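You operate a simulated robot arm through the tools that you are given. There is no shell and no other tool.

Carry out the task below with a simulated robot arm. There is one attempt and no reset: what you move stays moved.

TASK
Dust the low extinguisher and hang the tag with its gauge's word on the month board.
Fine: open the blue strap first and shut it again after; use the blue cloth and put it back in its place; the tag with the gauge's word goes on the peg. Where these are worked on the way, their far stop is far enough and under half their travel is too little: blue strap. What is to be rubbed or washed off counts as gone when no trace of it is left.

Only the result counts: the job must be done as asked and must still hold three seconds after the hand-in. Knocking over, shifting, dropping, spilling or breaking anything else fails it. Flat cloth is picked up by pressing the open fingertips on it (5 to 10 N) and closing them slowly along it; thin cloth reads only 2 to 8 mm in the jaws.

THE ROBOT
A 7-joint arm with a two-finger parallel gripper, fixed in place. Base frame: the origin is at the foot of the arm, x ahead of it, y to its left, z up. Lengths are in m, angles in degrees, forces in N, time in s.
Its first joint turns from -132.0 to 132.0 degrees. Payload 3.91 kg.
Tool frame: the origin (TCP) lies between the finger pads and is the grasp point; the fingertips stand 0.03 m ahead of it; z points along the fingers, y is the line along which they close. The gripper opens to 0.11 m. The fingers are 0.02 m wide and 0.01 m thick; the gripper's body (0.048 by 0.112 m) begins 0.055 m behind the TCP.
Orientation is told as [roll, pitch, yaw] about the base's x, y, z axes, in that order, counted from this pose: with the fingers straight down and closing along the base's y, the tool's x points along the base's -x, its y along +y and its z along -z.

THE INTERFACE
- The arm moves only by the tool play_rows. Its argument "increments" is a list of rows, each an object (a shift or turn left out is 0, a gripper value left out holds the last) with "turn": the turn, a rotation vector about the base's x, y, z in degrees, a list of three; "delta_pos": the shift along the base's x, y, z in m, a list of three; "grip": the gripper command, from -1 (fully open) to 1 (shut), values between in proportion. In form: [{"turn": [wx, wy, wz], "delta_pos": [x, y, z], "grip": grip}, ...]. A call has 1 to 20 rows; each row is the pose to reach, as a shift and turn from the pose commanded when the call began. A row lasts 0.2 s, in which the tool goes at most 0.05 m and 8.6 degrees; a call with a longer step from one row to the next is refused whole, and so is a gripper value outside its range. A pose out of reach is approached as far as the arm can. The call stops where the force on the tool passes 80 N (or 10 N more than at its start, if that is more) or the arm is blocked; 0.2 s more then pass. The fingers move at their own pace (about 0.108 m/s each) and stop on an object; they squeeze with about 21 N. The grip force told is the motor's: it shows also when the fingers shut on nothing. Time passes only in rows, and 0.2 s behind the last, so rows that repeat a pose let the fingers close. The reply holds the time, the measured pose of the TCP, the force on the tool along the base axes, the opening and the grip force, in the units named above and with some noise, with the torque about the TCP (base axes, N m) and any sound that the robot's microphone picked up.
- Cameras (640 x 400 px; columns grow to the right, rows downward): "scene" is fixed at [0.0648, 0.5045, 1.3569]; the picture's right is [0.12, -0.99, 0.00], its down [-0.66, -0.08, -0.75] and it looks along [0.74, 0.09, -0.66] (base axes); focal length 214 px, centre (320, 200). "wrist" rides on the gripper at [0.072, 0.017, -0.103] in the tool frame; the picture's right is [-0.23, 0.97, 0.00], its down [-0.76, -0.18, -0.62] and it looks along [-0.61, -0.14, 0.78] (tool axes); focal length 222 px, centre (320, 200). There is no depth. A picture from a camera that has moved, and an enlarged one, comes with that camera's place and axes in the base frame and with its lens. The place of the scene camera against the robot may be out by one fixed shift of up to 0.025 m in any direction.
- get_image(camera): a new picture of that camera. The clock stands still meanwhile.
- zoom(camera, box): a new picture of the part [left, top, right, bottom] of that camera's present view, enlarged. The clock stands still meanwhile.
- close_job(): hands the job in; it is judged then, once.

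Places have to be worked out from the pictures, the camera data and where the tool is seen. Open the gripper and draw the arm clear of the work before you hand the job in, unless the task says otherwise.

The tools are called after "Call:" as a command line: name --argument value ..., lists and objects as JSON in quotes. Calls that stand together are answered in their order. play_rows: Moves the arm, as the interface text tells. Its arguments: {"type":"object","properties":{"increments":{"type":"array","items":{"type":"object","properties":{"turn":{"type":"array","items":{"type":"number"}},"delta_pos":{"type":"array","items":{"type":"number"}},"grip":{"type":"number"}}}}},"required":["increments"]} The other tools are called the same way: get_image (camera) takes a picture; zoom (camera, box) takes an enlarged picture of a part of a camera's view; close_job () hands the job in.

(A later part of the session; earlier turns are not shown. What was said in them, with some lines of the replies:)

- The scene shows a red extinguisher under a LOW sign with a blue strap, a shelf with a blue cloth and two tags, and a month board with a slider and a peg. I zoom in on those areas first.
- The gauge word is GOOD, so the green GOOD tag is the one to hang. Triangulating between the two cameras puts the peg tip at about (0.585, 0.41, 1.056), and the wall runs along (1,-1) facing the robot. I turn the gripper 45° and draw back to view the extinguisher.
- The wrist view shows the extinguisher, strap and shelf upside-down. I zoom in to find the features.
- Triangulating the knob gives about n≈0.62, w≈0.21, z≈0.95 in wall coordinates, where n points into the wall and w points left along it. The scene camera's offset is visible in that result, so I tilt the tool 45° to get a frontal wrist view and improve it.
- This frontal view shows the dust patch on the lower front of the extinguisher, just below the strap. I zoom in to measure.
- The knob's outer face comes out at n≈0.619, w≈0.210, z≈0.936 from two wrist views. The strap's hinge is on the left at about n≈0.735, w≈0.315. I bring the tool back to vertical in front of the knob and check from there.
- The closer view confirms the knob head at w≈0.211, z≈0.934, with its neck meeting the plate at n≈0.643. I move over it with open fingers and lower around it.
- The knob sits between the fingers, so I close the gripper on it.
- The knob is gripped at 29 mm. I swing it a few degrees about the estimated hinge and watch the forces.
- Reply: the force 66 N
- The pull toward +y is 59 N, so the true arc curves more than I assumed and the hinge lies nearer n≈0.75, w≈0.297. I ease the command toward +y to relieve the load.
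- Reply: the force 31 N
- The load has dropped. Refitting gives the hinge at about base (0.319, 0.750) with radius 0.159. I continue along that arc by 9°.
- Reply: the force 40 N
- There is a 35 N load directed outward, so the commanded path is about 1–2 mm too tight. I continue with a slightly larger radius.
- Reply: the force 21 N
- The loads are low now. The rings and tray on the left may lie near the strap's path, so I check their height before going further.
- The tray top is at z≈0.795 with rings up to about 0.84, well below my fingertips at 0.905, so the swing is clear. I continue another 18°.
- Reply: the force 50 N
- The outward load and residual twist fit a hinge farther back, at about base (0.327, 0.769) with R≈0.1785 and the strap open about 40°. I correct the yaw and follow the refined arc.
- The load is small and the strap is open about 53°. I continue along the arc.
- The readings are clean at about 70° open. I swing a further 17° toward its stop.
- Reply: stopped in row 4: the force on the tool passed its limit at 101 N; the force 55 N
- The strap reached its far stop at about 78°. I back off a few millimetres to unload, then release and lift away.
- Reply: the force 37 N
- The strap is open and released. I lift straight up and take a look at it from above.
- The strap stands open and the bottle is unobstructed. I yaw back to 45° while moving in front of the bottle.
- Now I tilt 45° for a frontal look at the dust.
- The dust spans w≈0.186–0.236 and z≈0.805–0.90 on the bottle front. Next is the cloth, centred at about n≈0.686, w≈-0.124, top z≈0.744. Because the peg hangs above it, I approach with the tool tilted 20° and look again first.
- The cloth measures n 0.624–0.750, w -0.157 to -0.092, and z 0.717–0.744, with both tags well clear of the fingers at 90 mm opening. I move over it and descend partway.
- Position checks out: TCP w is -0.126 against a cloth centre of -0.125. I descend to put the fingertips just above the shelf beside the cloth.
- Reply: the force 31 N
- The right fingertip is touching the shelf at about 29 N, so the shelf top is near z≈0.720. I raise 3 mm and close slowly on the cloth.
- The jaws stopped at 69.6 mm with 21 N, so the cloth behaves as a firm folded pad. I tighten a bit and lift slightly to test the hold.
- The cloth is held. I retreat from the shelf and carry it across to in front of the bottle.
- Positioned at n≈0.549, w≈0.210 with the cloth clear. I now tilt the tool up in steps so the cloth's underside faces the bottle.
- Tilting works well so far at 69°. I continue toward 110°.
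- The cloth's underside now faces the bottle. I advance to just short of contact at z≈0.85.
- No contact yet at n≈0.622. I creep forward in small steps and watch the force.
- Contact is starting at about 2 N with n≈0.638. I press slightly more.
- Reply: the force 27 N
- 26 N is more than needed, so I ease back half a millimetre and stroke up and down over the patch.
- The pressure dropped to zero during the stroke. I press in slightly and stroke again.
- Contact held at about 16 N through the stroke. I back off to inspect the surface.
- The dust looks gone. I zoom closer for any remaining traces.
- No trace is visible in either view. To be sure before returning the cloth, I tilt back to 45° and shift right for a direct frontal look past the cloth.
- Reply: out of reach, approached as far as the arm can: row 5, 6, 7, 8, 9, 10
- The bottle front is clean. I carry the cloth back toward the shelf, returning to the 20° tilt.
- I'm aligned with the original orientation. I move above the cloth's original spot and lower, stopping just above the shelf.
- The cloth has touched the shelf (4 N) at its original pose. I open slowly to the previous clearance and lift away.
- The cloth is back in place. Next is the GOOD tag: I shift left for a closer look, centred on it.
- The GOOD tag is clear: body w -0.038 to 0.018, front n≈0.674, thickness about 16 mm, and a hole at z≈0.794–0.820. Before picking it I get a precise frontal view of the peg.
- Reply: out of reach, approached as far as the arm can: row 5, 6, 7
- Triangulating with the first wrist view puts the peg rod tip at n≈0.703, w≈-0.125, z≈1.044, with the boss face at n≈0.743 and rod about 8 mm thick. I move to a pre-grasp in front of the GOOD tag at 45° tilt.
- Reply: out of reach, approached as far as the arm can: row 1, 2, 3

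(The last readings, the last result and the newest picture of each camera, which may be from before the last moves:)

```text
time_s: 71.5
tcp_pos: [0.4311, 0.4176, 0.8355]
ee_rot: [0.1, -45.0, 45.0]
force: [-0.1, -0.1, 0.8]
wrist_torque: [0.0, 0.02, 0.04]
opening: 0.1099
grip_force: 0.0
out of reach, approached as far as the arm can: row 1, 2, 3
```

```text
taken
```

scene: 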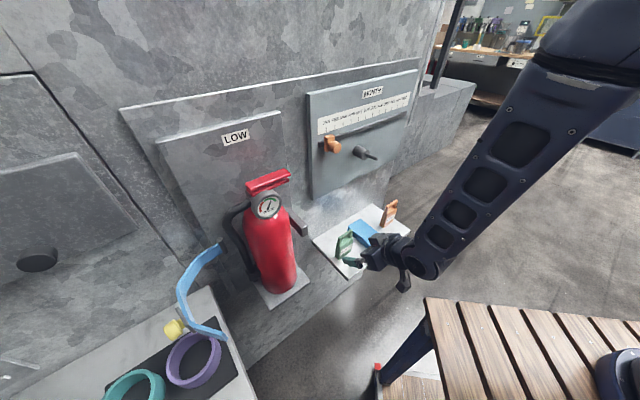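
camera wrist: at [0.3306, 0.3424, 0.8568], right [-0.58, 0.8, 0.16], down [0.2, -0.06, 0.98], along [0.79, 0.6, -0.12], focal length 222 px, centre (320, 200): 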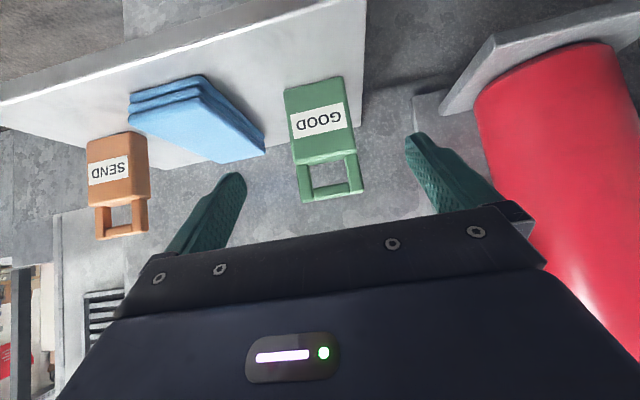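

The view matches: the tag is centred at w≈-0.009 between the open fingers. I advance around it along the approach.

Call:
play_rows --increments '[{"delta_pos": [0.0125, 0.0125, -0.009]}, {"delta_pos": [0.025, 0.025, -0.018]}, {"delta_pos": [0.0375, 0.0375, -0.028]}, {"delta_pos": [0.0502, 0.0502, -0.0375]}, {"delta_pos": [0.0502, 0.0502, -0.0375]}]'

Call:
get_image --camera "wrist"

Call:
zoom --camera "scene" --box '[305, 200, 435, 290]'

```text
time_s: 72.7
tcp_pos: [0.4818, 0.4672, 0.7991]
ee_rot: [0.1, -45.0, 45.0]
force: [-0.1, -0.1, -0.4]
wrist_torque: [0.01, -0.01, -0.02]
opening: 0.1102
grip_force: 0.1
```

```text
taken
camera wrist: at [0.3813, 0.392, 0.8202], right [-0.58, 0.8, 0.16], down [0.2, -0.06, 0.98], along [0.79, 0.6, -0.12], focal length 222 px, centre (320, 200)
```

wrist: 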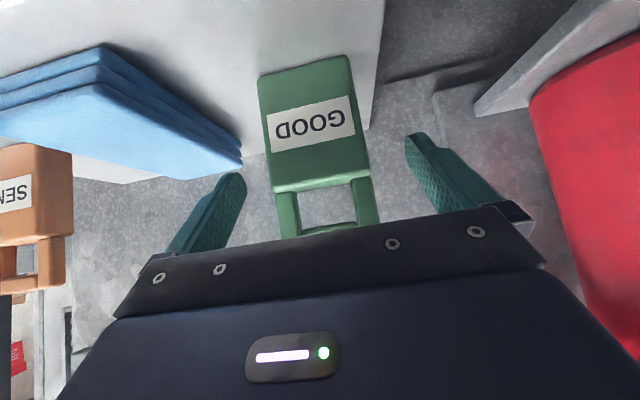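

```text
4.44 times, centred on (370, 245) of scene
camera zoom: at [0.0648, 0.5045, 1.3569], right [0.12, -0.99, 0.0], down [-0.66, -0.08, -0.75], along [0.74, 0.09, -0.66], focal length 953 px, centre (98, 0)
```

zoom: 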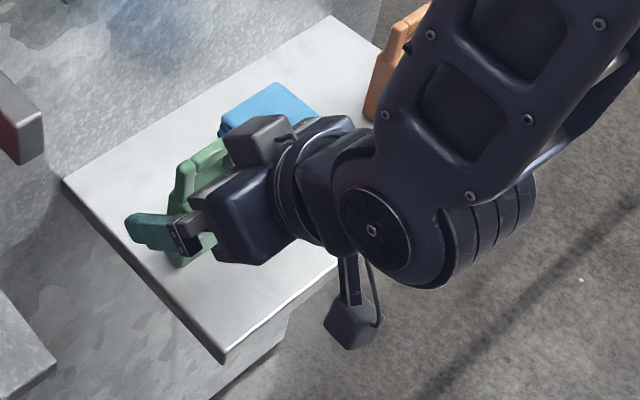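

The tag is centred between the fingers (TCP w -0.0103). I close slowly on its sides.

Call:
play_rows --increments '[{"grip": -0.6}, {"grip": -0.3}, {"grip": -0.15}, {"grip": -0.05}, {"grip": 0.05}, {"grip": 0.2}, {"grip": 0.3}, {"grip": 0.3}]'

Call:
get_image --camera "wrist"

```text
time_s: 74.5
tcp_pos: [0.4806, 0.4669, 0.7987]
ee_rot: [0.1, -45.0, 44.9]
force: [0.3, -0.7, 0.6]
wrist_torque: [0.0, 0.0, 0.03]
opening: 0.0596
grip_force: 21.2
```

```text
taken
camera wrist: at [0.3812, 0.3919, 0.8203], right [-0.58, 0.8, 0.16], down [0.2, -0.06, 0.98], along [0.79, 0.6, -0.12], focal length 222 px, centre (320, 200)
```

wrist: 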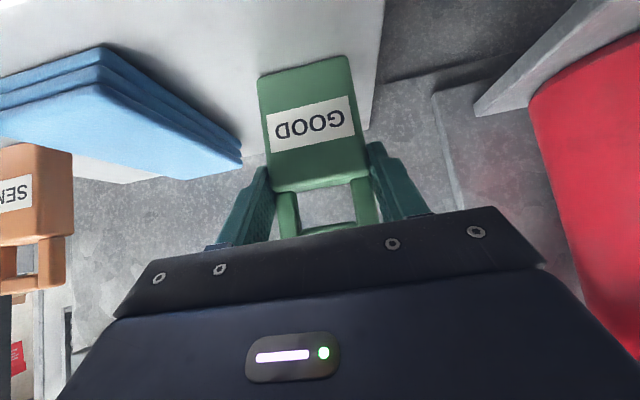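

The tag is held at 59.6 mm. I lift it straight up, retreat slightly, and bring it in front of the peg.

Call:
play_rows --increments '[{"delta_pos": [0, 0, 0.015]}, {"delta_pos": [0, 0, 0.04]}, {"delta_pos": [-0.012, -0.012, 0.07]}, {"delta_pos": [-0.024, -0.024, 0.1]}, {"delta_pos": [-0.035, -0.035, 0.13]}, {"delta_pos": [-0.015, -0.055, 0.16]}, {"delta_pos": [0.006, -0.076, 0.19]}, {"delta_pos": [0.026, -0.096, 0.22]}, {"delta_pos": [0.0463, -0.1163, 0.235]}, {"delta_pos": [0.0463, -0.1163, 0.235]}]'

Call:
get_image --camera "wrist"

Call:
zoom --camera "scene" --box '[305, 90, 465, 210]'

```text
time_s: 76.7
tcp_pos: [0.5276, 0.351, 1.0314]
ee_rot: [0.1, -45.1, 45.1]
force: [-0.3, 0.0, -0.7]
wrist_torque: [0.02, 0.04, 0.01]
opening: 0.0595
grip_force: 20.5
```

```text
taken
camera wrist: at [0.4277, 0.2751, 1.0549], right [-0.58, 0.8, 0.16], down [0.2, -0.06, 0.98], along [0.79, 0.6, -0.12], focal length 222 px, centre (320, 200)
```

wrist: 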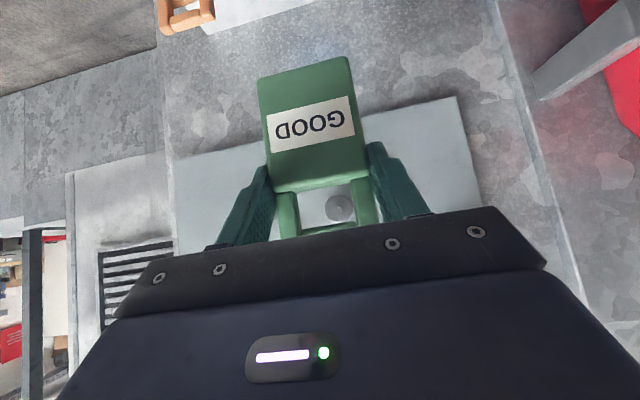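

```text
3.33 times, centred on (385, 150) of scene
camera zoom: at [0.0648, 0.5045, 1.3569], right [0.12, -0.99, 0.0], down [-0.66, -0.08, -0.75], along [0.74, 0.09, -0.66], focal length 715 px, centre (103, 367)
```

zoom: 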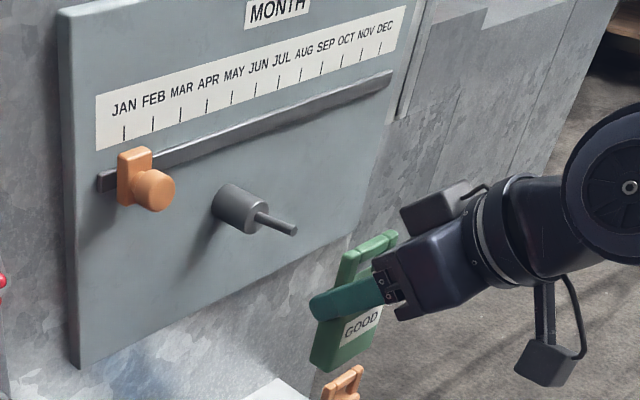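

The peg is visible through the tag's hole. I zoom in to judge the alignment.

Call:
zoom --camera "wrist" --box '[265, 165, 395, 245]'

```text
4.92 times, centred on (330, 205) of wrist
camera zoom: at [0.4277, 0.2751, 1.0549], right [-0.58, 0.8, 0.16], down [0.2, -0.06, 0.98], along [0.79, 0.6, -0.12], focal length 1094 px, centre (271, 175)
```

zoom: 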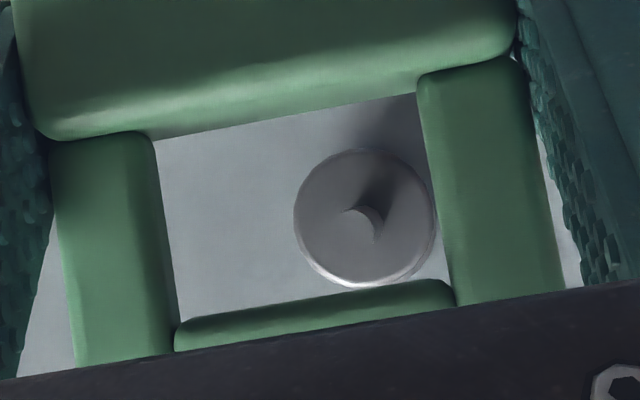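

The hole centre (w≈-0.1246, z≈1.042) lines up with the rod (w≈-0.123, z≈1.041). I advance straight along n in stages, watching the force.

Call:
play_rows --increments '[{"delta_pos": [0.0145, 0.0145, 0]}, {"delta_pos": [0.029, 0.029, 0]}, {"delta_pos": [0.041, 0.041, 0]}, {"delta_pos": [0.046, 0.046, 0]}, {"delta_pos": [0.046, 0.046, 0]}]'

Call:
zoom --camera "wrist" --box '[265, 165, 395, 245]'

Call:
zoom --camera "scene" --box '[305, 90, 465, 210]'

```text
time_s: 77.9
tcp_pos: [0.5737, 0.3958, 1.0329]
ee_rot: [0.2, -45.0, 45.0]
force: [0.8, 0.4, -0.7]
wrist_torque: [-0.04, 0.03, 0.02]
opening: 0.0597
grip_force: 21.1
```

```text
4.92 times, centred on (330, 205) of wrist
camera zoom: at [0.4732, 0.3219, 1.0549], right [-0.58, 0.8, 0.16], down [0.2, -0.06, 0.98], along [0.79, 0.6, -0.12], focal length 1094 px, centre (271, 175)
```

zoom: 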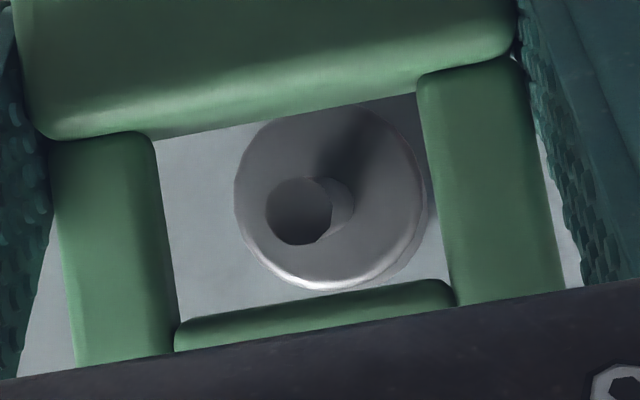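

```text
3.33 times, centred on (385, 150) of scene
camera zoom: at [0.0648, 0.5045, 1.3569], right [0.12, -0.99, 0.0], down [-0.66, -0.08, -0.75], along [0.74, 0.09, -0.66], focal length 715 px, centre (103, 367)
```

zoom: 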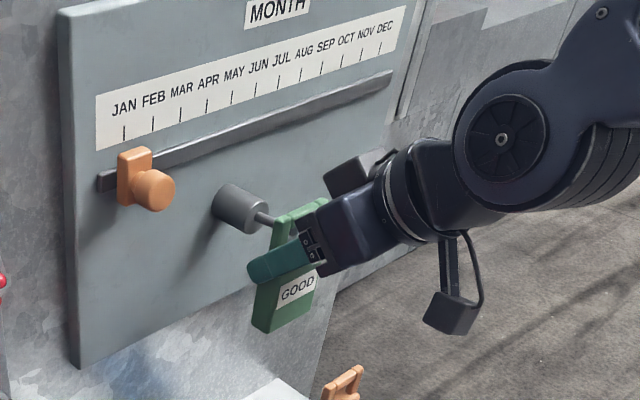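

The rod tip sits centred in the hole. I continue inserting about 28 mm along n.

Call:
play_rows --increments '[{"delta_pos": [0.005, 0.005, 0]}, {"delta_pos": [0.01, 0.01, 0]}, {"delta_pos": [0.015, 0.015, 0]}, {"delta_pos": [0.0198, 0.0198, 0]}, {"delta_pos": [0.0198, 0.0198, 0]}]'

Call:
zoom --camera "wrist" --box '[265, 165, 395, 245]'

Call:
zoom --camera "scene" --box '[305, 90, 465, 210]'

```text
time_s: 79.1
tcp_pos: [0.5933, 0.4162, 1.0337]
ee_rot: [0.1, -45.0, 44.9]
force: [-0.4, -1.0, -0.7]
wrist_torque: [0.02, -0.02, 0.01]
opening: 0.0596
grip_force: 20.7
```

```text
4.92 times, centred on (330, 205) of wrist
camera zoom: at [0.4934, 0.3412, 1.0553], right [-0.58, 0.8, 0.16], down [0.2, -0.06, 0.98], along [0.79, 0.6, -0.12], focal length 1094 px, centre (271, 175)
```

zoom: 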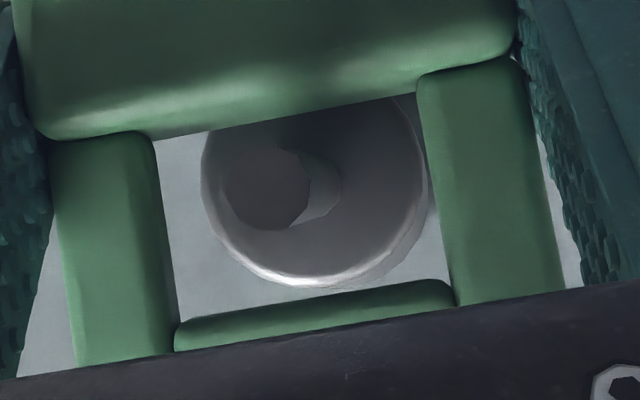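

```text
3.33 times, centred on (385, 150) of scene
camera zoom: at [0.0648, 0.5045, 1.3569], right [0.12, -0.99, 0.0], down [-0.66, -0.08, -0.75], along [0.74, 0.09, -0.66], focal length 715 px, centre (103, 367)
```

zoom: 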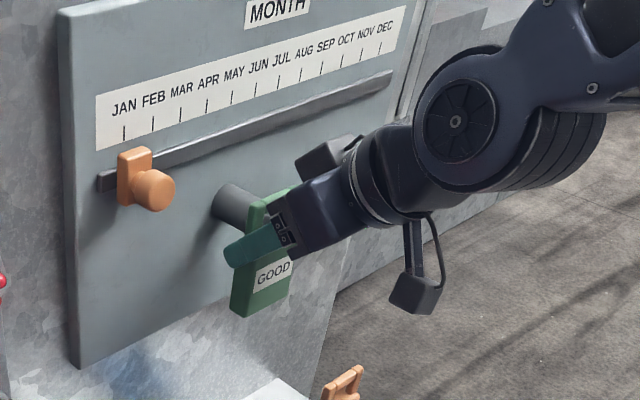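

The rod is through the hole with the handle at n≈0.7255. I lower until the bar rests on the rod.

Call:
play_rows --increments '[{"delta_pos": [0, 0, -0.003]}, {"delta_pos": [0, 0, -0.006]}, {"delta_pos": [0, 0, -0.008]}, {"delta_pos": [0, 0, -0.008]}]'

Call:
play_rows --increments '[{"delta_pos": [0, 0, -0.001]}, {"delta_pos": [0, 0, -0.002]}, {"delta_pos": [0, 0, -0.002]}]'

Call:
zoom --camera "wrist" --box '[265, 165, 395, 245]'

```text
time_s: 80.1
tcp_pos: [0.5937, 0.4168, 1.0251]
ee_rot: [0.2, -45.0, 45.0]
force: [-0.1, -0.1, -0.5]
wrist_torque: [0.02, 0.01, 0.01]
opening: 0.0597
grip_force: 21.2
```

```text
time_s: 80.9
tcp_pos: [0.5933, 0.4175, 1.0241]
ee_rot: [0.0, -45.1, 45.1]
force: [1.1, 1.2, 13.5]
wrist_torque: [0.05, 0.01, -0.02]
opening: 0.0596
grip_force: 21.0
```

```text
4.92 times, centred on (330, 205) of wrist
camera zoom: at [0.4933, 0.3419, 1.0458], right [-0.58, 0.8, 0.16], down [0.19, -0.06, 0.98], along [0.79, 0.6, -0.12], focal length 1094 px, centre (271, 175)
```

zoom: 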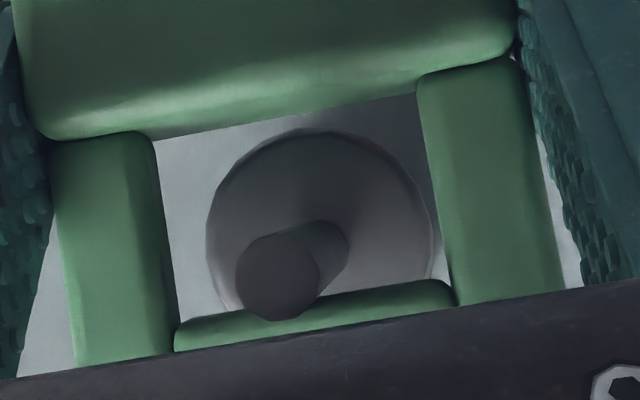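

The bar rests on the rod with 13 N. I ease up slightly and open slowly to release the tag.

Call:
play_rows --increments '[{"delta_pos": [0, 0, 0.0006]}, {"delta_pos": [0, 0, 0.0006]}]'

Call:
play_rows --increments '[{"grip": -0.05}, {"grip": -0.1}, {"grip": -0.14}, {"grip": -0.2}, {"grip": -0.3}, {"grip": -0.45}, {"grip": -0.45}]'

Call:
get_image --camera "wrist"

Call:
zoom --camera "scene" --box '[305, 90, 465, 210]'

```text
time_s: 81.5
tcp_pos: [0.5936, 0.4175, 1.0237]
ee_rot: [0.2, -45.0, 44.9]
force: [1.5, 2.2, 16.5]
wrist_torque: [0.02, 0.02, -0.01]
opening: 0.0594
grip_force: 21.3
```

```text
time_s: 83.1
tcp_pos: [0.5926, 0.4171, 1.0238]
ee_rot: [0.2, -44.9, 44.9]
force: [-0.1, -0.3, -1.2]
wrist_torque: [-0.03, 0.01, 0.01]
opening: 0.0799
grip_force: 0.1
```

```text
taken
camera wrist: at [0.4933, 0.3418, 1.0455], right [-0.58, 0.8, 0.16], down [0.2, -0.06, 0.98], along [0.79, 0.6, -0.12], focal length 222 px, centre (320, 200)
```

wrist: 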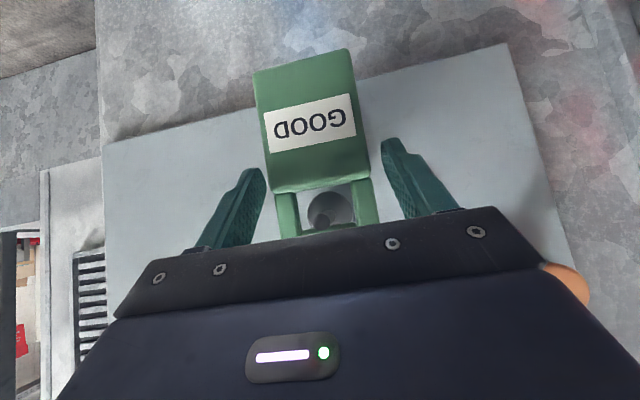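

```text
3.33 times, centred on (385, 150) of scene
camera zoom: at [0.0648, 0.5045, 1.3569], right [0.12, -0.99, 0.0], down [-0.66, -0.08, -0.75], along [0.74, 0.09, -0.66], focal length 715 px, centre (103, 367)
```

zoom: 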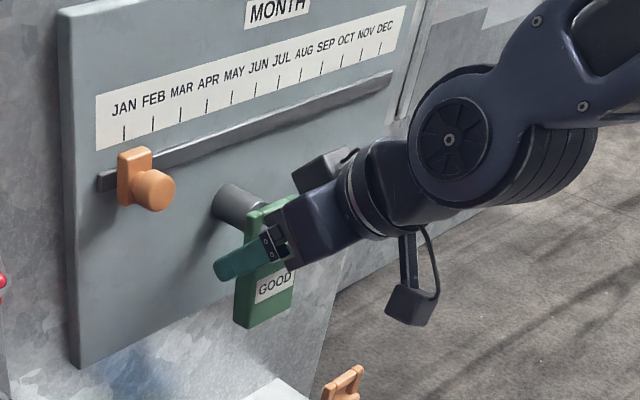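

The tag hangs on the rod. I retreat straight back along -n.

Call:
play_rows --increments '[{"delta_pos": [-0.01, -0.01, 0]}, {"delta_pos": [-0.022, -0.022, 0]}, {"delta_pos": [-0.036, -0.036, 0]}, {"delta_pos": [-0.055, -0.055, 0]}, {"delta_pos": [-0.078, -0.078, 0]}, {"delta_pos": [-0.095, -0.095, 0]}, {"delta_pos": [-0.095, -0.095, 0]}]'

Call:
get_image --camera "wrist"

Call:
get_image --camera "scene"

Call:
zoom --camera "scene" --box '[305, 90, 425, 210]'

```text
time_s: 84.7
tcp_pos: [0.4981, 0.3214, 1.0229]
ee_rot: [0.1, -45.1, 45.0]
force: [0.2, 0.5, -0.9]
wrist_torque: [-0.02, -0.01, 0.02]
opening: 0.08
grip_force: 0.0
```

```text
taken
camera wrist: at [0.3986, 0.2466, 1.0455], right [-0.58, 0.8, 0.16], down [0.2, -0.06, 0.98], along [0.79, 0.6, -0.12], focal length 222 px, centre (320, 200)
```

wrist: 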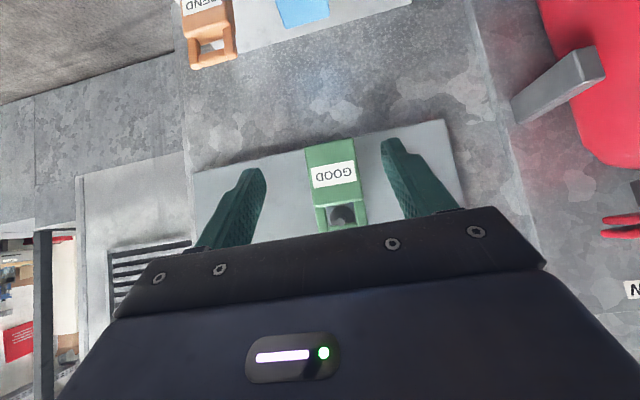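

```text
taken
```

scene: 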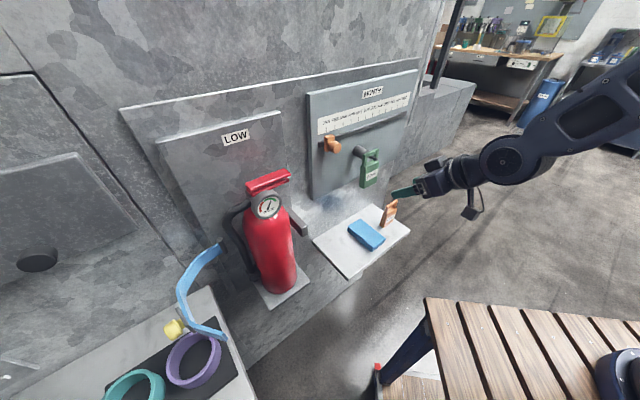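

```text
3.33 times, centred on (365, 150) of scene
camera zoom: at [0.0648, 0.5045, 1.3569], right [0.12, -0.99, 0.0], down [-0.66, -0.08, -0.75], along [0.74, 0.09, -0.66], focal length 715 px, centre (170, 367)
```

zoom: 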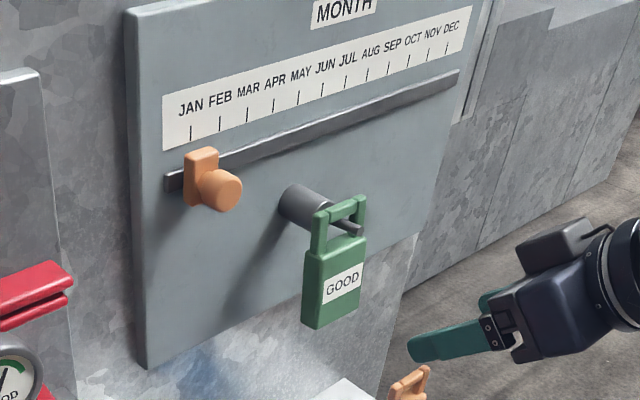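

The GOOD tag hangs properly on the peg. Now I close the strap: I bring the tool back to vertical while moving toward the left, staying high.

Call:
play_rows --increments '[{"delta_pos": [-0.03, -0.01, 0.01], "turn": [-4, 4, 0]}, {"delta_pos": [-0.06, -0.01, 0.02], "turn": [-8.5, 8.5, 0]}, {"delta_pos": [-0.085, 0.0, 0.03], "turn": [-13, 13, 0]}, {"delta_pos": [-0.11, 0.015, 0.04], "turn": [-18, 18, 0]}, {"delta_pos": [-0.135, 0.03, 0.05], "turn": [-23, 23, 0]}, {"delta_pos": [-0.16, 0.05, 0.06], "turn": [-28, 28, 0]}, {"delta_pos": [-0.1803, 0.0672, 0.06], "turn": [-31.9, 31.9, 0], "grip": -0.5}, {"delta_pos": [-0.1803, 0.0672, 0.06], "turn": [-31.9, 31.9, 0], "grip": -0.5}]'

```text
time_s: 86.5
tcp_pos: [0.3132, 0.3898, 1.0841]
ee_rot: [0.2, 0.2, 45.5]
force: [6.4, -2.7, 0.9]
wrist_torque: [0.19, 0.48, 0.0]
opening: 0.0824
grip_force: 0.1
out of reach, approached as far as the arm can: row 2, 3, 4
```

There is a small residual force reading, so I check for contact before moving on.

Call:
play_rows --increments '[{"delta_pos": [0, 0, 0]}, {"delta_pos": [0, 0, 0]}]'

Call:
get_image --camera "scene"

Call:
get_image --camera "wrist"

```text
time_s: 87.1
tcp_pos: [0.317, 0.3888, 1.085]
ee_rot: [0.1, 0.1, 45.0]
force: [-1.3, 0.3, -0.2]
wrist_torque: [-0.02, 0.0, 0.0]
opening: 0.0823
grip_force: 0.1
```

```text
taken
```

scene: 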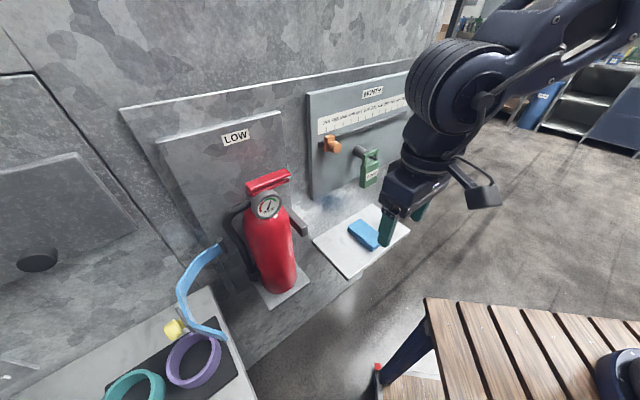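

```text
taken
camera wrist: at [0.2542, 0.3506, 1.1872], right [-0.53, 0.85, 0.0], down [0.67, 0.41, 0.62], along [0.53, 0.33, -0.78], focal length 222 px, centre (320, 200)
```

wrist: 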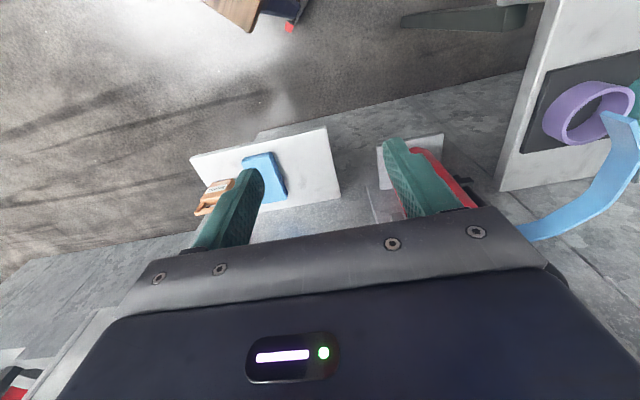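

That was only a settling transient. I move above the open knob at base (0.151, 0.765) while yawing to about -34°.

Call:
play_rows --increments '[{"delta_pos": [-0.02, 0.034, 0.0], "turn": [0, 0, -7.2]}, {"delta_pos": [-0.038, 0.07, 0.0], "turn": [0, 0, -14.4]}, {"delta_pos": [-0.056, 0.106, 0.0], "turn": [0, 0, -21.6]}, {"delta_pos": [-0.074, 0.142, 0.0], "turn": [0, 0, -28.8]}, {"delta_pos": [-0.092, 0.178, 0.0], "turn": [0, 0, -36]}, {"delta_pos": [-0.11, 0.214, 0.0], "turn": [0, 0, -43.2]}, {"delta_pos": [-0.126, 0.25, -0.005], "turn": [0, 0, -50.4]}, {"delta_pos": [-0.14, 0.286, -0.01], "turn": [0, 0, -57.6]}, {"delta_pos": [-0.152, 0.322, -0.015], "turn": [0, 0, -64.8]}, {"delta_pos": [-0.162, 0.355, -0.02], "turn": [0, 0, -72]}, {"delta_pos": [-0.166, 0.3762, -0.025], "turn": [0, 0, -79]}, {"delta_pos": [-0.166, 0.3762, -0.025], "turn": [0, 0, -79]}]'

Call:
get_image --camera "wrist"

Call:
get_image --camera "scene"

```text
time_s: 89.7
tcp_pos: [0.1516, 0.7654, 1.0588]
ee_rot: [0.1, 0.1, -34.1]
force: [-0.2, -0.3, 0.1]
wrist_torque: [-0.02, 0.0, -0.01]
opening: 0.0826
grip_force: 0.2
```

```text
taken
camera wrist: at [0.1008, 0.8207, 1.1626], right [0.73, 0.68, 0.0], down [0.53, -0.58, 0.62], along [0.42, -0.46, -0.78], focal length 222 px, centre (320, 200)
```

wrist: 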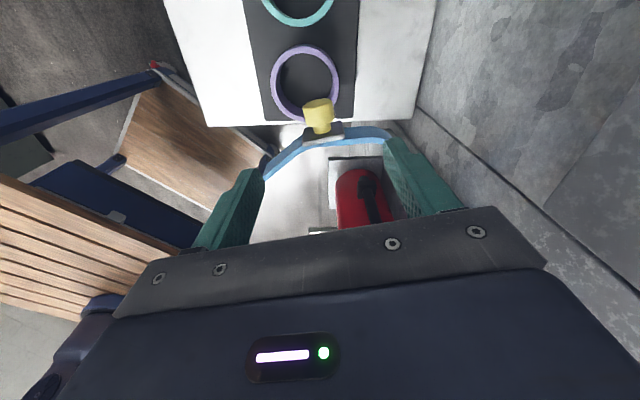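

```text
taken
```

scene: 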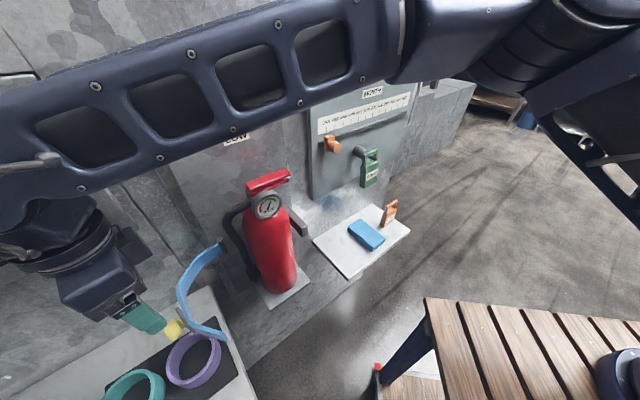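

The knob is directly below and centred between the fingers. I lower to z≈0.936.

Call:
play_rows --increments '[{"delta_pos": [0, 0, -0.03]}, {"delta_pos": [0, 0, -0.06]}, {"delta_pos": [0, 0, -0.09]}, {"delta_pos": [0, 0, -0.11]}, {"delta_pos": [0, 0, -0.123]}, {"delta_pos": [0, 0, -0.123]}]'

Call:
get_image --camera "wrist"

```text
time_s: 91.1
tcp_pos: [0.1515, 0.764, 0.9357]
ee_rot: [0.1, 0.1, -34.0]
force: [0.2, -1.3, 0.6]
wrist_torque: [0.01, -0.01, 0.0]
opening: 0.0826
grip_force: 0.0
```

```text
taken
camera wrist: at [0.1009, 0.8194, 1.0395], right [0.73, 0.68, 0.0], down [0.53, -0.58, 0.62], along [0.42, -0.45, -0.78], focal length 222 px, centre (320, 200)
```

wrist: 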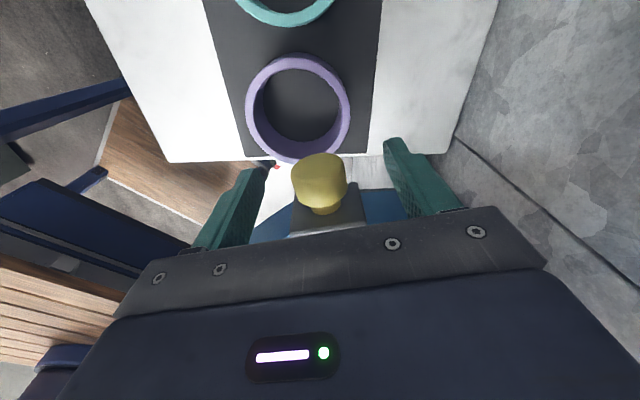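

The knob is between the fingers as before, so I close on it.

Call:
play_rows --increments '[{"grip": -0.2}, {"grip": 0.1}, {"grip": 0.4}, {"grip": 0.6}, {"grip": 0.8}, {"grip": 0.8}]'

```text
time_s: 92.5
tcp_pos: [0.1519, 0.7645, 0.9354]
ee_rot: [0.2, 0.1, -33.9]
force: [2.3, -0.5, -0.7]
wrist_torque: [-0.03, -0.01, -0.09]
opening: 0.0293
grip_force: 44.6
```

The knob is gripped again. I swing the strap back along the fitted arc, hinge (0.3287, 0.7652) and R≈0.176, with the first 12°.

Call:
play_rows --increments '[{"delta_pos": [0.0003, -0.0058, 0], "turn": [0, 0, 1.9]}, {"delta_pos": [0.0009, -0.0116, 0], "turn": [0, 0, 3.8]}, {"delta_pos": [0.0023, -0.0238, 0], "turn": [0, 0, 7.8]}, {"delta_pos": [0.0046, -0.0358, 0], "turn": [0, 0, 11.8]}, {"delta_pos": [0.0046, -0.0358, 0], "turn": [0, 0, 11.8]}]'

```text
time_s: 93.7
tcp_pos: [0.1555, 0.73, 0.9358]
ee_rot: [0.2, 0.3, -22.1]
force: [-6.6, -3.0, 7.4]
wrist_torque: [0.03, 0.1, -0.15]
opening: 0.0288
grip_force: 45.0
```

Call:
play_rows --increments '[{"delta_pos": [0.003, -0.0119, 0], "turn": [0, 0, 4]}, {"delta_pos": [0.0068, -0.0236, 0], "turn": [0, 0, 8]}, {"delta_pos": [0.0114, -0.035, 0], "turn": [0, 0, 12]}, {"delta_pos": [0.0168, -0.046, 0], "turn": [0, 0, 16]}, {"delta_pos": [0.0229, -0.0567, 0], "turn": [0, 0, 20]}, {"delta_pos": [0.0298, -0.0669, 0], "turn": [0, 0, 24]}, {"delta_pos": [0.0298, -0.0669, 0], "turn": [0, 0, 24]}]'

```text
time_s: 95.3
tcp_pos: [0.1863, 0.6618, 0.9352]
ee_rot: [0.1, 0.0, 1.9]
force: [-9.1, -7.2, 15.7]
wrist_torque: [0.03, -0.09, -0.05]
opening: 0.029
grip_force: 44.5
```

Call:
play_rows --increments '[{"delta_pos": [0.0073, -0.0098, 0.0003], "turn": [0, 0, 4]}, {"delta_pos": [0.0156, -0.019, 0.0003], "turn": [0, 0, 8]}, {"delta_pos": [0.0244, -0.0275, 0.0003], "turn": [0, 0, 12]}, {"delta_pos": [0.0339, -0.0354, 0.0003], "turn": [0, 0, 16]}, {"delta_pos": [0.0438, -0.0427, 0.0003], "turn": [0, 0, 20]}, {"delta_pos": [0.0542, -0.0492, 0.0003], "turn": [0, 0, 24]}, {"delta_pos": [0.0542, -0.0492, 0.0003], "turn": [0, 0, 24]}]'

```text
time_s: 96.9
tcp_pos: [0.2412, 0.6121, 0.9356]
ee_rot: [0.0, 0.0, 25.8]
force: [3.2, 4.5, 16.3]
wrist_torque: [0.01, 0.0, -0.16]
opening: 0.029
grip_force: 44.9
```

Call:
play_rows --increments '[{"delta_pos": [0.0109, -0.0058, 0.0], "turn": [0, 0, 4]}, {"delta_pos": [0.0222, -0.0108, -0.0], "turn": [0, 0, 8]}, {"delta_pos": [0.0337, -0.015, 0.0], "turn": [0, 0, 12]}, {"delta_pos": [0.0426, -0.0176, 0.0], "turn": [0, 0, 15]}, {"delta_pos": [0.0426, -0.0176, 0.0], "turn": [0, 0, 15]}]'

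```text
time_s: 98.1
tcp_pos: [0.2834, 0.5962, 0.9353]
ee_rot: [0.1, 0.1, 40.8]
force: [6.2, 19.1, 14.3]
wrist_torque: [0.06, 0.02, -0.04]
opening: 0.0292
grip_force: 45.1
```

Call:
play_rows --increments '[{"delta_pos": [0.0035, -0.0003, 0.0], "turn": [0, 0, 1.4]}, {"delta_pos": [0.007, -0.0012, 0.0], "turn": [0, 0, 2.8]}, {"delta_pos": [0.0099, -0.0022, 0.0], "turn": [0, 0, 4.0]}, {"delta_pos": [0.0099, -0.0022, 0.0], "turn": [0, 0, 4.0]}]'

Call:
get_image --camera "scene"

```text
time_s: 99.1
tcp_pos: [0.2941, 0.5939, 0.9367]
ee_rot: [0.1, 0.2, 44.7]
force: [7.5, 17.4, 0.4]
wrist_torque: [0.02, -0.01, -0.43]
opening: 0.029
grip_force: 45.7
```

```text
taken
```

scene: 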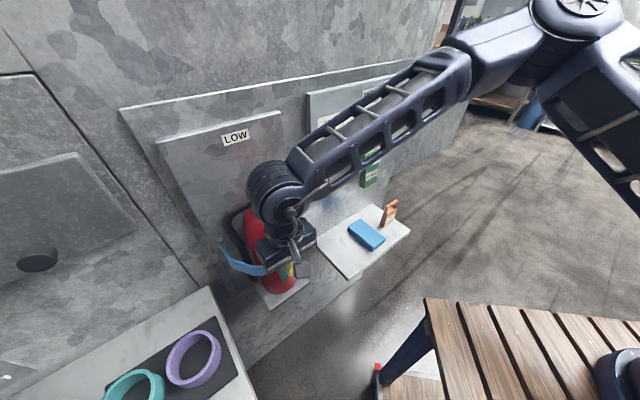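

The pose matches the original closed grasp, but there's no stop resistance yet. I push a little farther in the closing direction to feel the stop.

Call:
play_rows --increments '[{"delta_pos": [0.001, 0.0005, 0.0], "turn": [0, 0, 0.4]}, {"delta_pos": [0.002, 0.0005, 0.0], "turn": [0, 0, 0.7]}, {"delta_pos": [0.002, 0.0005, 0.0], "turn": [0, 0, 0.7]}]'

```text
time_s: 99.9
tcp_pos: [0.2945, 0.5932, 0.9349]
ee_rot: [0.0, 0.3, 45.6]
force: [-3.8, -3.4, -8.8]
wrist_torque: [1.7, -0.45, -0.83]
opening: 0.0291
grip_force: 45.2
```

Call:
play_rows --increments '[{"delta_pos": [0.001, 0.0, 0.0003], "turn": [0, 0, 0]}, {"delta_pos": [0.002, -0.0002, 0.0005], "turn": [0, 0, 0]}, {"delta_pos": [0.002, -0.0002, 0.0005], "turn": [0, 0, 0]}]'

```text
time_s: 100.7
tcp_pos: [0.2943, 0.5935, 0.9359]
ee_rot: [0.1, 0.4, 45.7]
force: [-36.7, -9.9, -37.2]
wrist_torque: [2.17, -2.3, -0.07]
opening: 0.0291
grip_force: 45.3
```

The stop pushes back at 37 N with no further motion, so the strap is fully closed. I relax the push and open the gripper.

Call:
play_rows --increments '[{"delta_pos": [-0.0008, 0.0001, -0.0004]}, {"delta_pos": [-0.0016, 0.0001, -0.0006]}, {"delta_pos": [-0.0016, 0.0001, -0.0006]}]'

Call:
play_rows --increments '[{"grip": 0.3}, {"grip": 0.0}, {"grip": -0.3}, {"grip": -0.6}, {"grip": -0.6}]'

Call:
get_image --camera "wrist"

```text
time_s: 101.5
tcp_pos: [0.2932, 0.5937, 0.9366]
ee_rot: [0.0, 0.2, 45.5]
force: [-33.9, -21.5, -29.6]
wrist_torque: [0.33, -1.8, 0.62]
opening: 0.0291
grip_force: 45.2
```

```text
time_s: 102.7
tcp_pos: [0.2947, 0.5946, 0.9375]
ee_rot: [0.0, 0.1, 45.5]
force: [-30.7, -28.9, -10.3]
wrist_torque: [1.45, -1.48, -0.01]
opening: 0.0879
grip_force: 0.1
```

```text
taken
camera wrist: at [0.2316, 0.5544, 1.0402], right [-0.54, 0.84, 0.0], down [0.66, 0.42, 0.62], along [0.52, 0.33, -0.78], focal length 222 px, centre (320, 200)
```

wrist: 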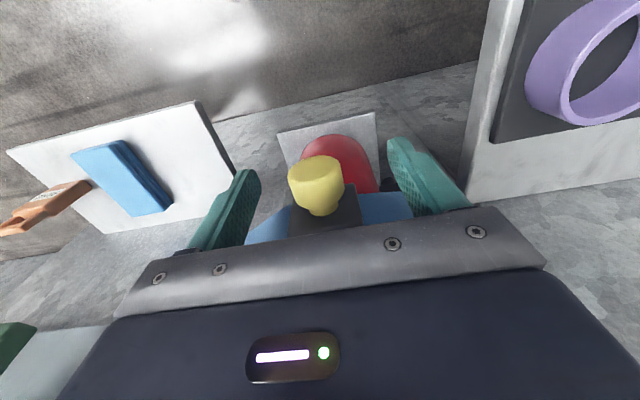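

A 42 N push along -n remains even with the fingers open, at roughly palm height, so the hand is pressing something in front. I back off along -n.

Call:
play_rows --increments '[{"delta_pos": [-0.0012, -0.0012, 0.0]}, {"delta_pos": [-0.0028, -0.0028, 0.0]}, {"delta_pos": [-0.0028, -0.0028, 0.0]}]'

Call:
zoom --camera "scene" --box '[200, 150, 330, 310]'

Call:
get_image --camera "wrist"

```text
time_s: 103.5
tcp_pos: [0.2945, 0.5908, 0.9355]
ee_rot: [0.2, 0.1, 45.4]
force: [0.1, 0.2, 0.0]
wrist_torque: [0.04, -0.01, 0.01]
opening: 0.088
grip_force: 0.0
```

```text
2.50 times, centred on (265, 230) of scene
camera zoom: at [0.0648, 0.5045, 1.3569], right [0.12, -0.99, 0.0], down [-0.66, -0.08, -0.75], along [0.74, 0.09, -0.66], focal length 536 px, centre (458, 125)
```

zoom: 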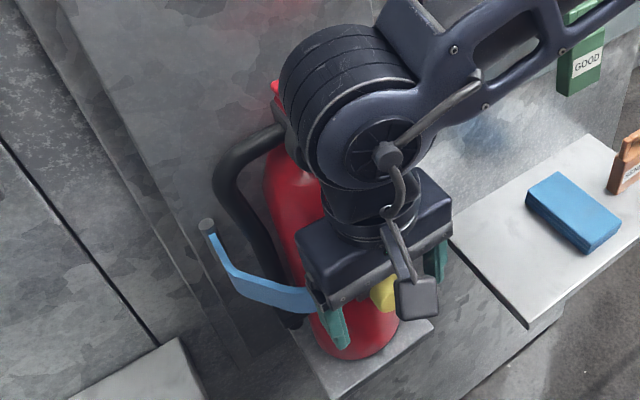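

```text
taken
camera wrist: at [0.2307, 0.5527, 1.0397], right [-0.53, 0.85, 0.0], down [0.66, 0.42, 0.62], along [0.53, 0.33, -0.78], focal length 222 px, centre (320, 200)
```

wrist: 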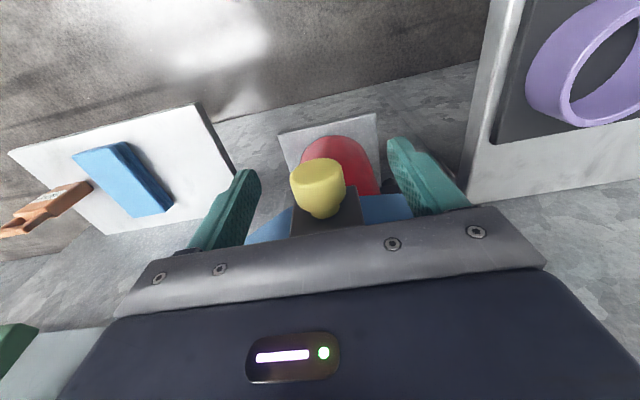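

Free of contact now. The knob's position in the view matches the first view within a pixel, so the strap looks closed. I retreat along -n and return to the same viewpoint as before opening, to compare precisely.

Call:
play_rows --increments '[{"delta_pos": [-0.015, -0.015, 0.0]}, {"delta_pos": [-0.04, -0.04, 0.02]}, {"delta_pos": [-0.06, -0.06, 0.05]}, {"delta_pos": [-0.0738, -0.0746, 0.085]}, {"delta_pos": [-0.074, -0.0746, 0.1153]}, {"delta_pos": [-0.074, -0.0746, 0.1153], "turn": [0, 0, -0.2]}, {"delta_pos": [-0.074, -0.0746, 0.1153], "turn": [0, 0, -0.2]}]'

Call:
zoom --camera "wrist" --box '[270, 130, 430, 240]'

Call:
get_image --camera "scene"

```text
time_s: 105.1
tcp_pos: [0.2188, 0.5166, 1.0525]
ee_rot: [0.1, 0.1, 45.3]
force: [1.2, -0.8, -0.8]
wrist_torque: [0.01, 0.01, -0.01]
opening: 0.0879
grip_force: 0.0
```

```text
3.64 times, centred on (350, 185) of wrist
camera zoom: at [0.1553, 0.4778, 1.1553], right [-0.53, 0.85, 0.0], down [0.66, 0.42, 0.62], along [0.53, 0.33, -0.78], focal length 808 px, centre (211, 254)
```

zoom: 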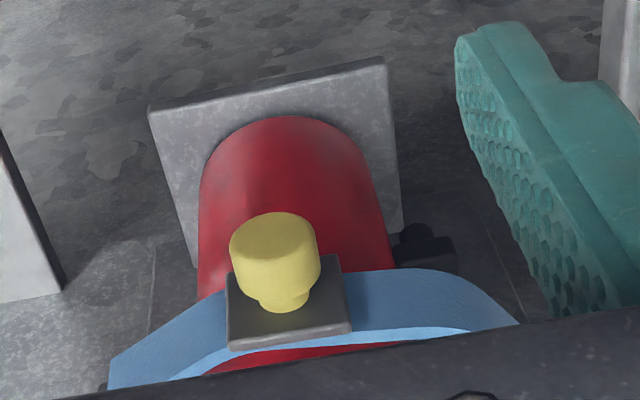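

```text
taken
```

scene: 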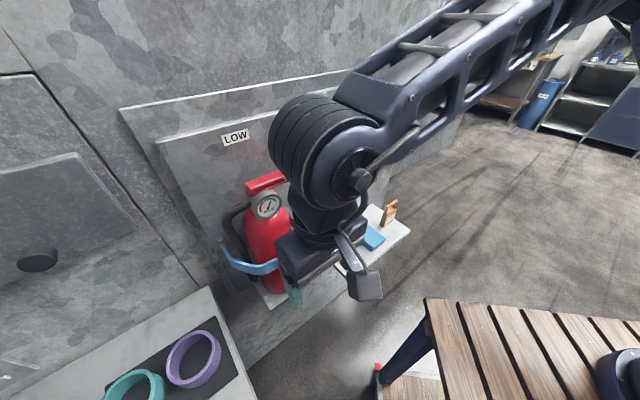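

The strap, knob and bottle match the pre-opening view to within about a millimetre. I now draw the arm clear to the right so the scene camera can confirm everything.

Call:
play_rows --increments '[{"delta_pos": [0.02, -0.03, 0.01]}, {"delta_pos": [0.045, -0.06, 0.02]}, {"delta_pos": [0.07, -0.09, 0.03]}, {"delta_pos": [0.095, -0.12, 0.04]}, {"delta_pos": [0.12, -0.15, 0.05]}, {"delta_pos": [0.145, -0.18, 0.06]}, {"delta_pos": [0.17, -0.21, 0.07]}, {"delta_pos": [0.195, -0.24, 0.08]}, {"delta_pos": [0.22, -0.27, 0.09]}, {"delta_pos": [0.22, -0.27, 0.09], "grip": -1}, {"delta_pos": [0.22, -0.27, 0.09], "grip": -1}]'

Call:
get_image --camera "scene"

Call:
zoom --camera "scene" --box '[200, 150, 330, 310]'

Call:
zoom --camera "scene" --box '[300, 180, 430, 290]'

Call:
zoom --camera "scene" --box '[295, 70, 435, 200]'

```text
time_s: 107.5
tcp_pos: [0.4397, 0.2467, 1.1401]
ee_rot: [0.1, 0.1, 45.3]
force: [0.6, 0.0, -0.1]
wrist_torque: [-0.02, 0.02, 0.0]
opening: 0.1099
grip_force: 0.1
```

```text
taken
```

scene: 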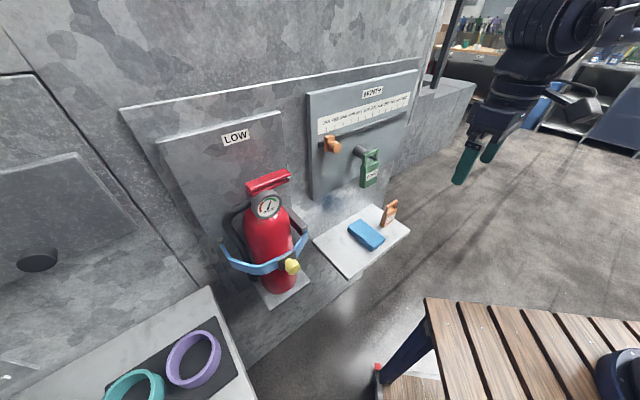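

```text
2.50 times, centred on (265, 230) of scene
camera zoom: at [0.0648, 0.5045, 1.3569], right [0.12, -0.99, 0.0], down [-0.66, -0.08, -0.75], along [0.74, 0.09, -0.66], focal length 536 px, centre (458, 125)
```

zoom: 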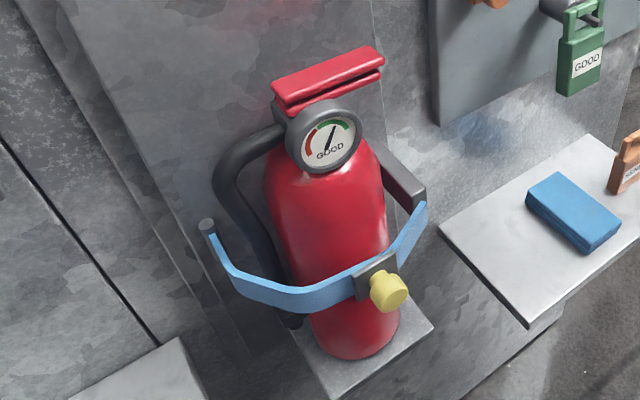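

```text
3.64 times, centred on (365, 235) of scene
camera zoom: at [0.0648, 0.5045, 1.3569], right [0.12, -0.99, 0.0], down [-0.66, -0.08, -0.75], along [0.74, 0.09, -0.66], focal length 780 px, centre (156, 73)
```

zoom: 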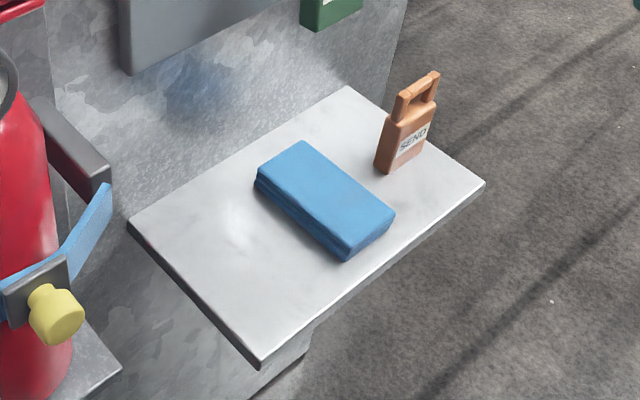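

```text
3.08 times, centred on (365, 135) of scene
camera zoom: at [0.0648, 0.5045, 1.3569], right [0.12, -0.99, 0.0], down [-0.66, -0.08, -0.75], along [0.74, 0.09, -0.66], focal length 660 px, centre (182, 400)
```

zoom: 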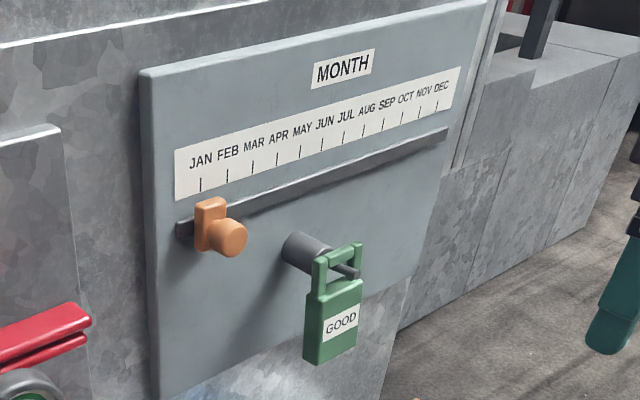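

The scene zooms match the initial state for strap, cloth and slider, and GOOD hangs on the peg. I take one last close look for dust traces and compare the strap.

Call:
zoom --camera "scene" --box '[245, 235, 315, 300]'

Call:
zoom --camera "scene" --box '[340, 130, 400, 200]'

```text
6.15 times, centred on (280, 268) of scene
camera zoom: at [0.0648, 0.5045, 1.3569], right [0.12, -0.99, 0.0], down [-0.66, -0.08, -0.75], along [0.74, 0.09, -0.66], focal length 1320 px, centre (566, -215)
```

zoom: 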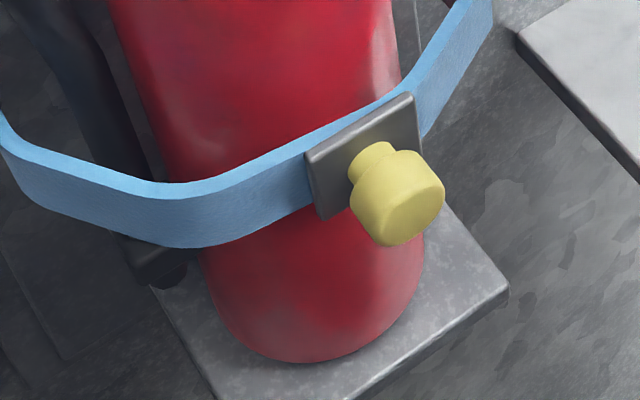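

```text
5.71 times, centred on (370, 165) of scene
camera zoom: at [0.0648, 0.5045, 1.3569], right [0.12, -0.99, 0.0], down [-0.66, -0.08, -0.75], along [0.74, 0.09, -0.66], focal length 1226 px, centre (34, 400)
```

zoom: 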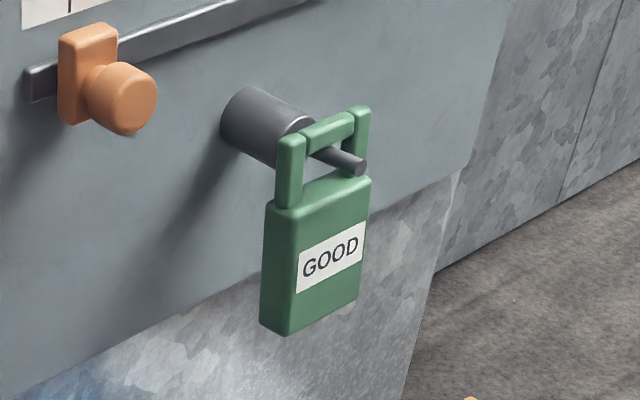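

The extinguisher is dust-free, the strap is shut as at the start, and the cloth is back in its place. The GOOD tag hangs on the peg, and the gripper is open and clear. I hand in the job.

Call:
close_job

```text
The job is handed in.
```

The job is handed in. Every part looked done in my last views, but no verdict came back with the hand-in.

- **Strap:** I opened the blue strap to its far stop before dusting and shut it again afterward. The knob and strap sit within about a millimetre of where they started.
- **Dusting:** I wiped the low extinguisher with the blue cloth. No dust showed in frontal and close-up views afterward.
- **Cloth:** It is back in its original spot on the shelf.
- **Tag:** The gauge reads GOOD, so the green GOOD tag now hangs on the month board's peg.

While shutting the strap, the gripper's body pressed on something at the front with about 42 N. I backed off, and nothing looked moved in the pictures afterward.

The gripper was open and clear of the work when I handed in.
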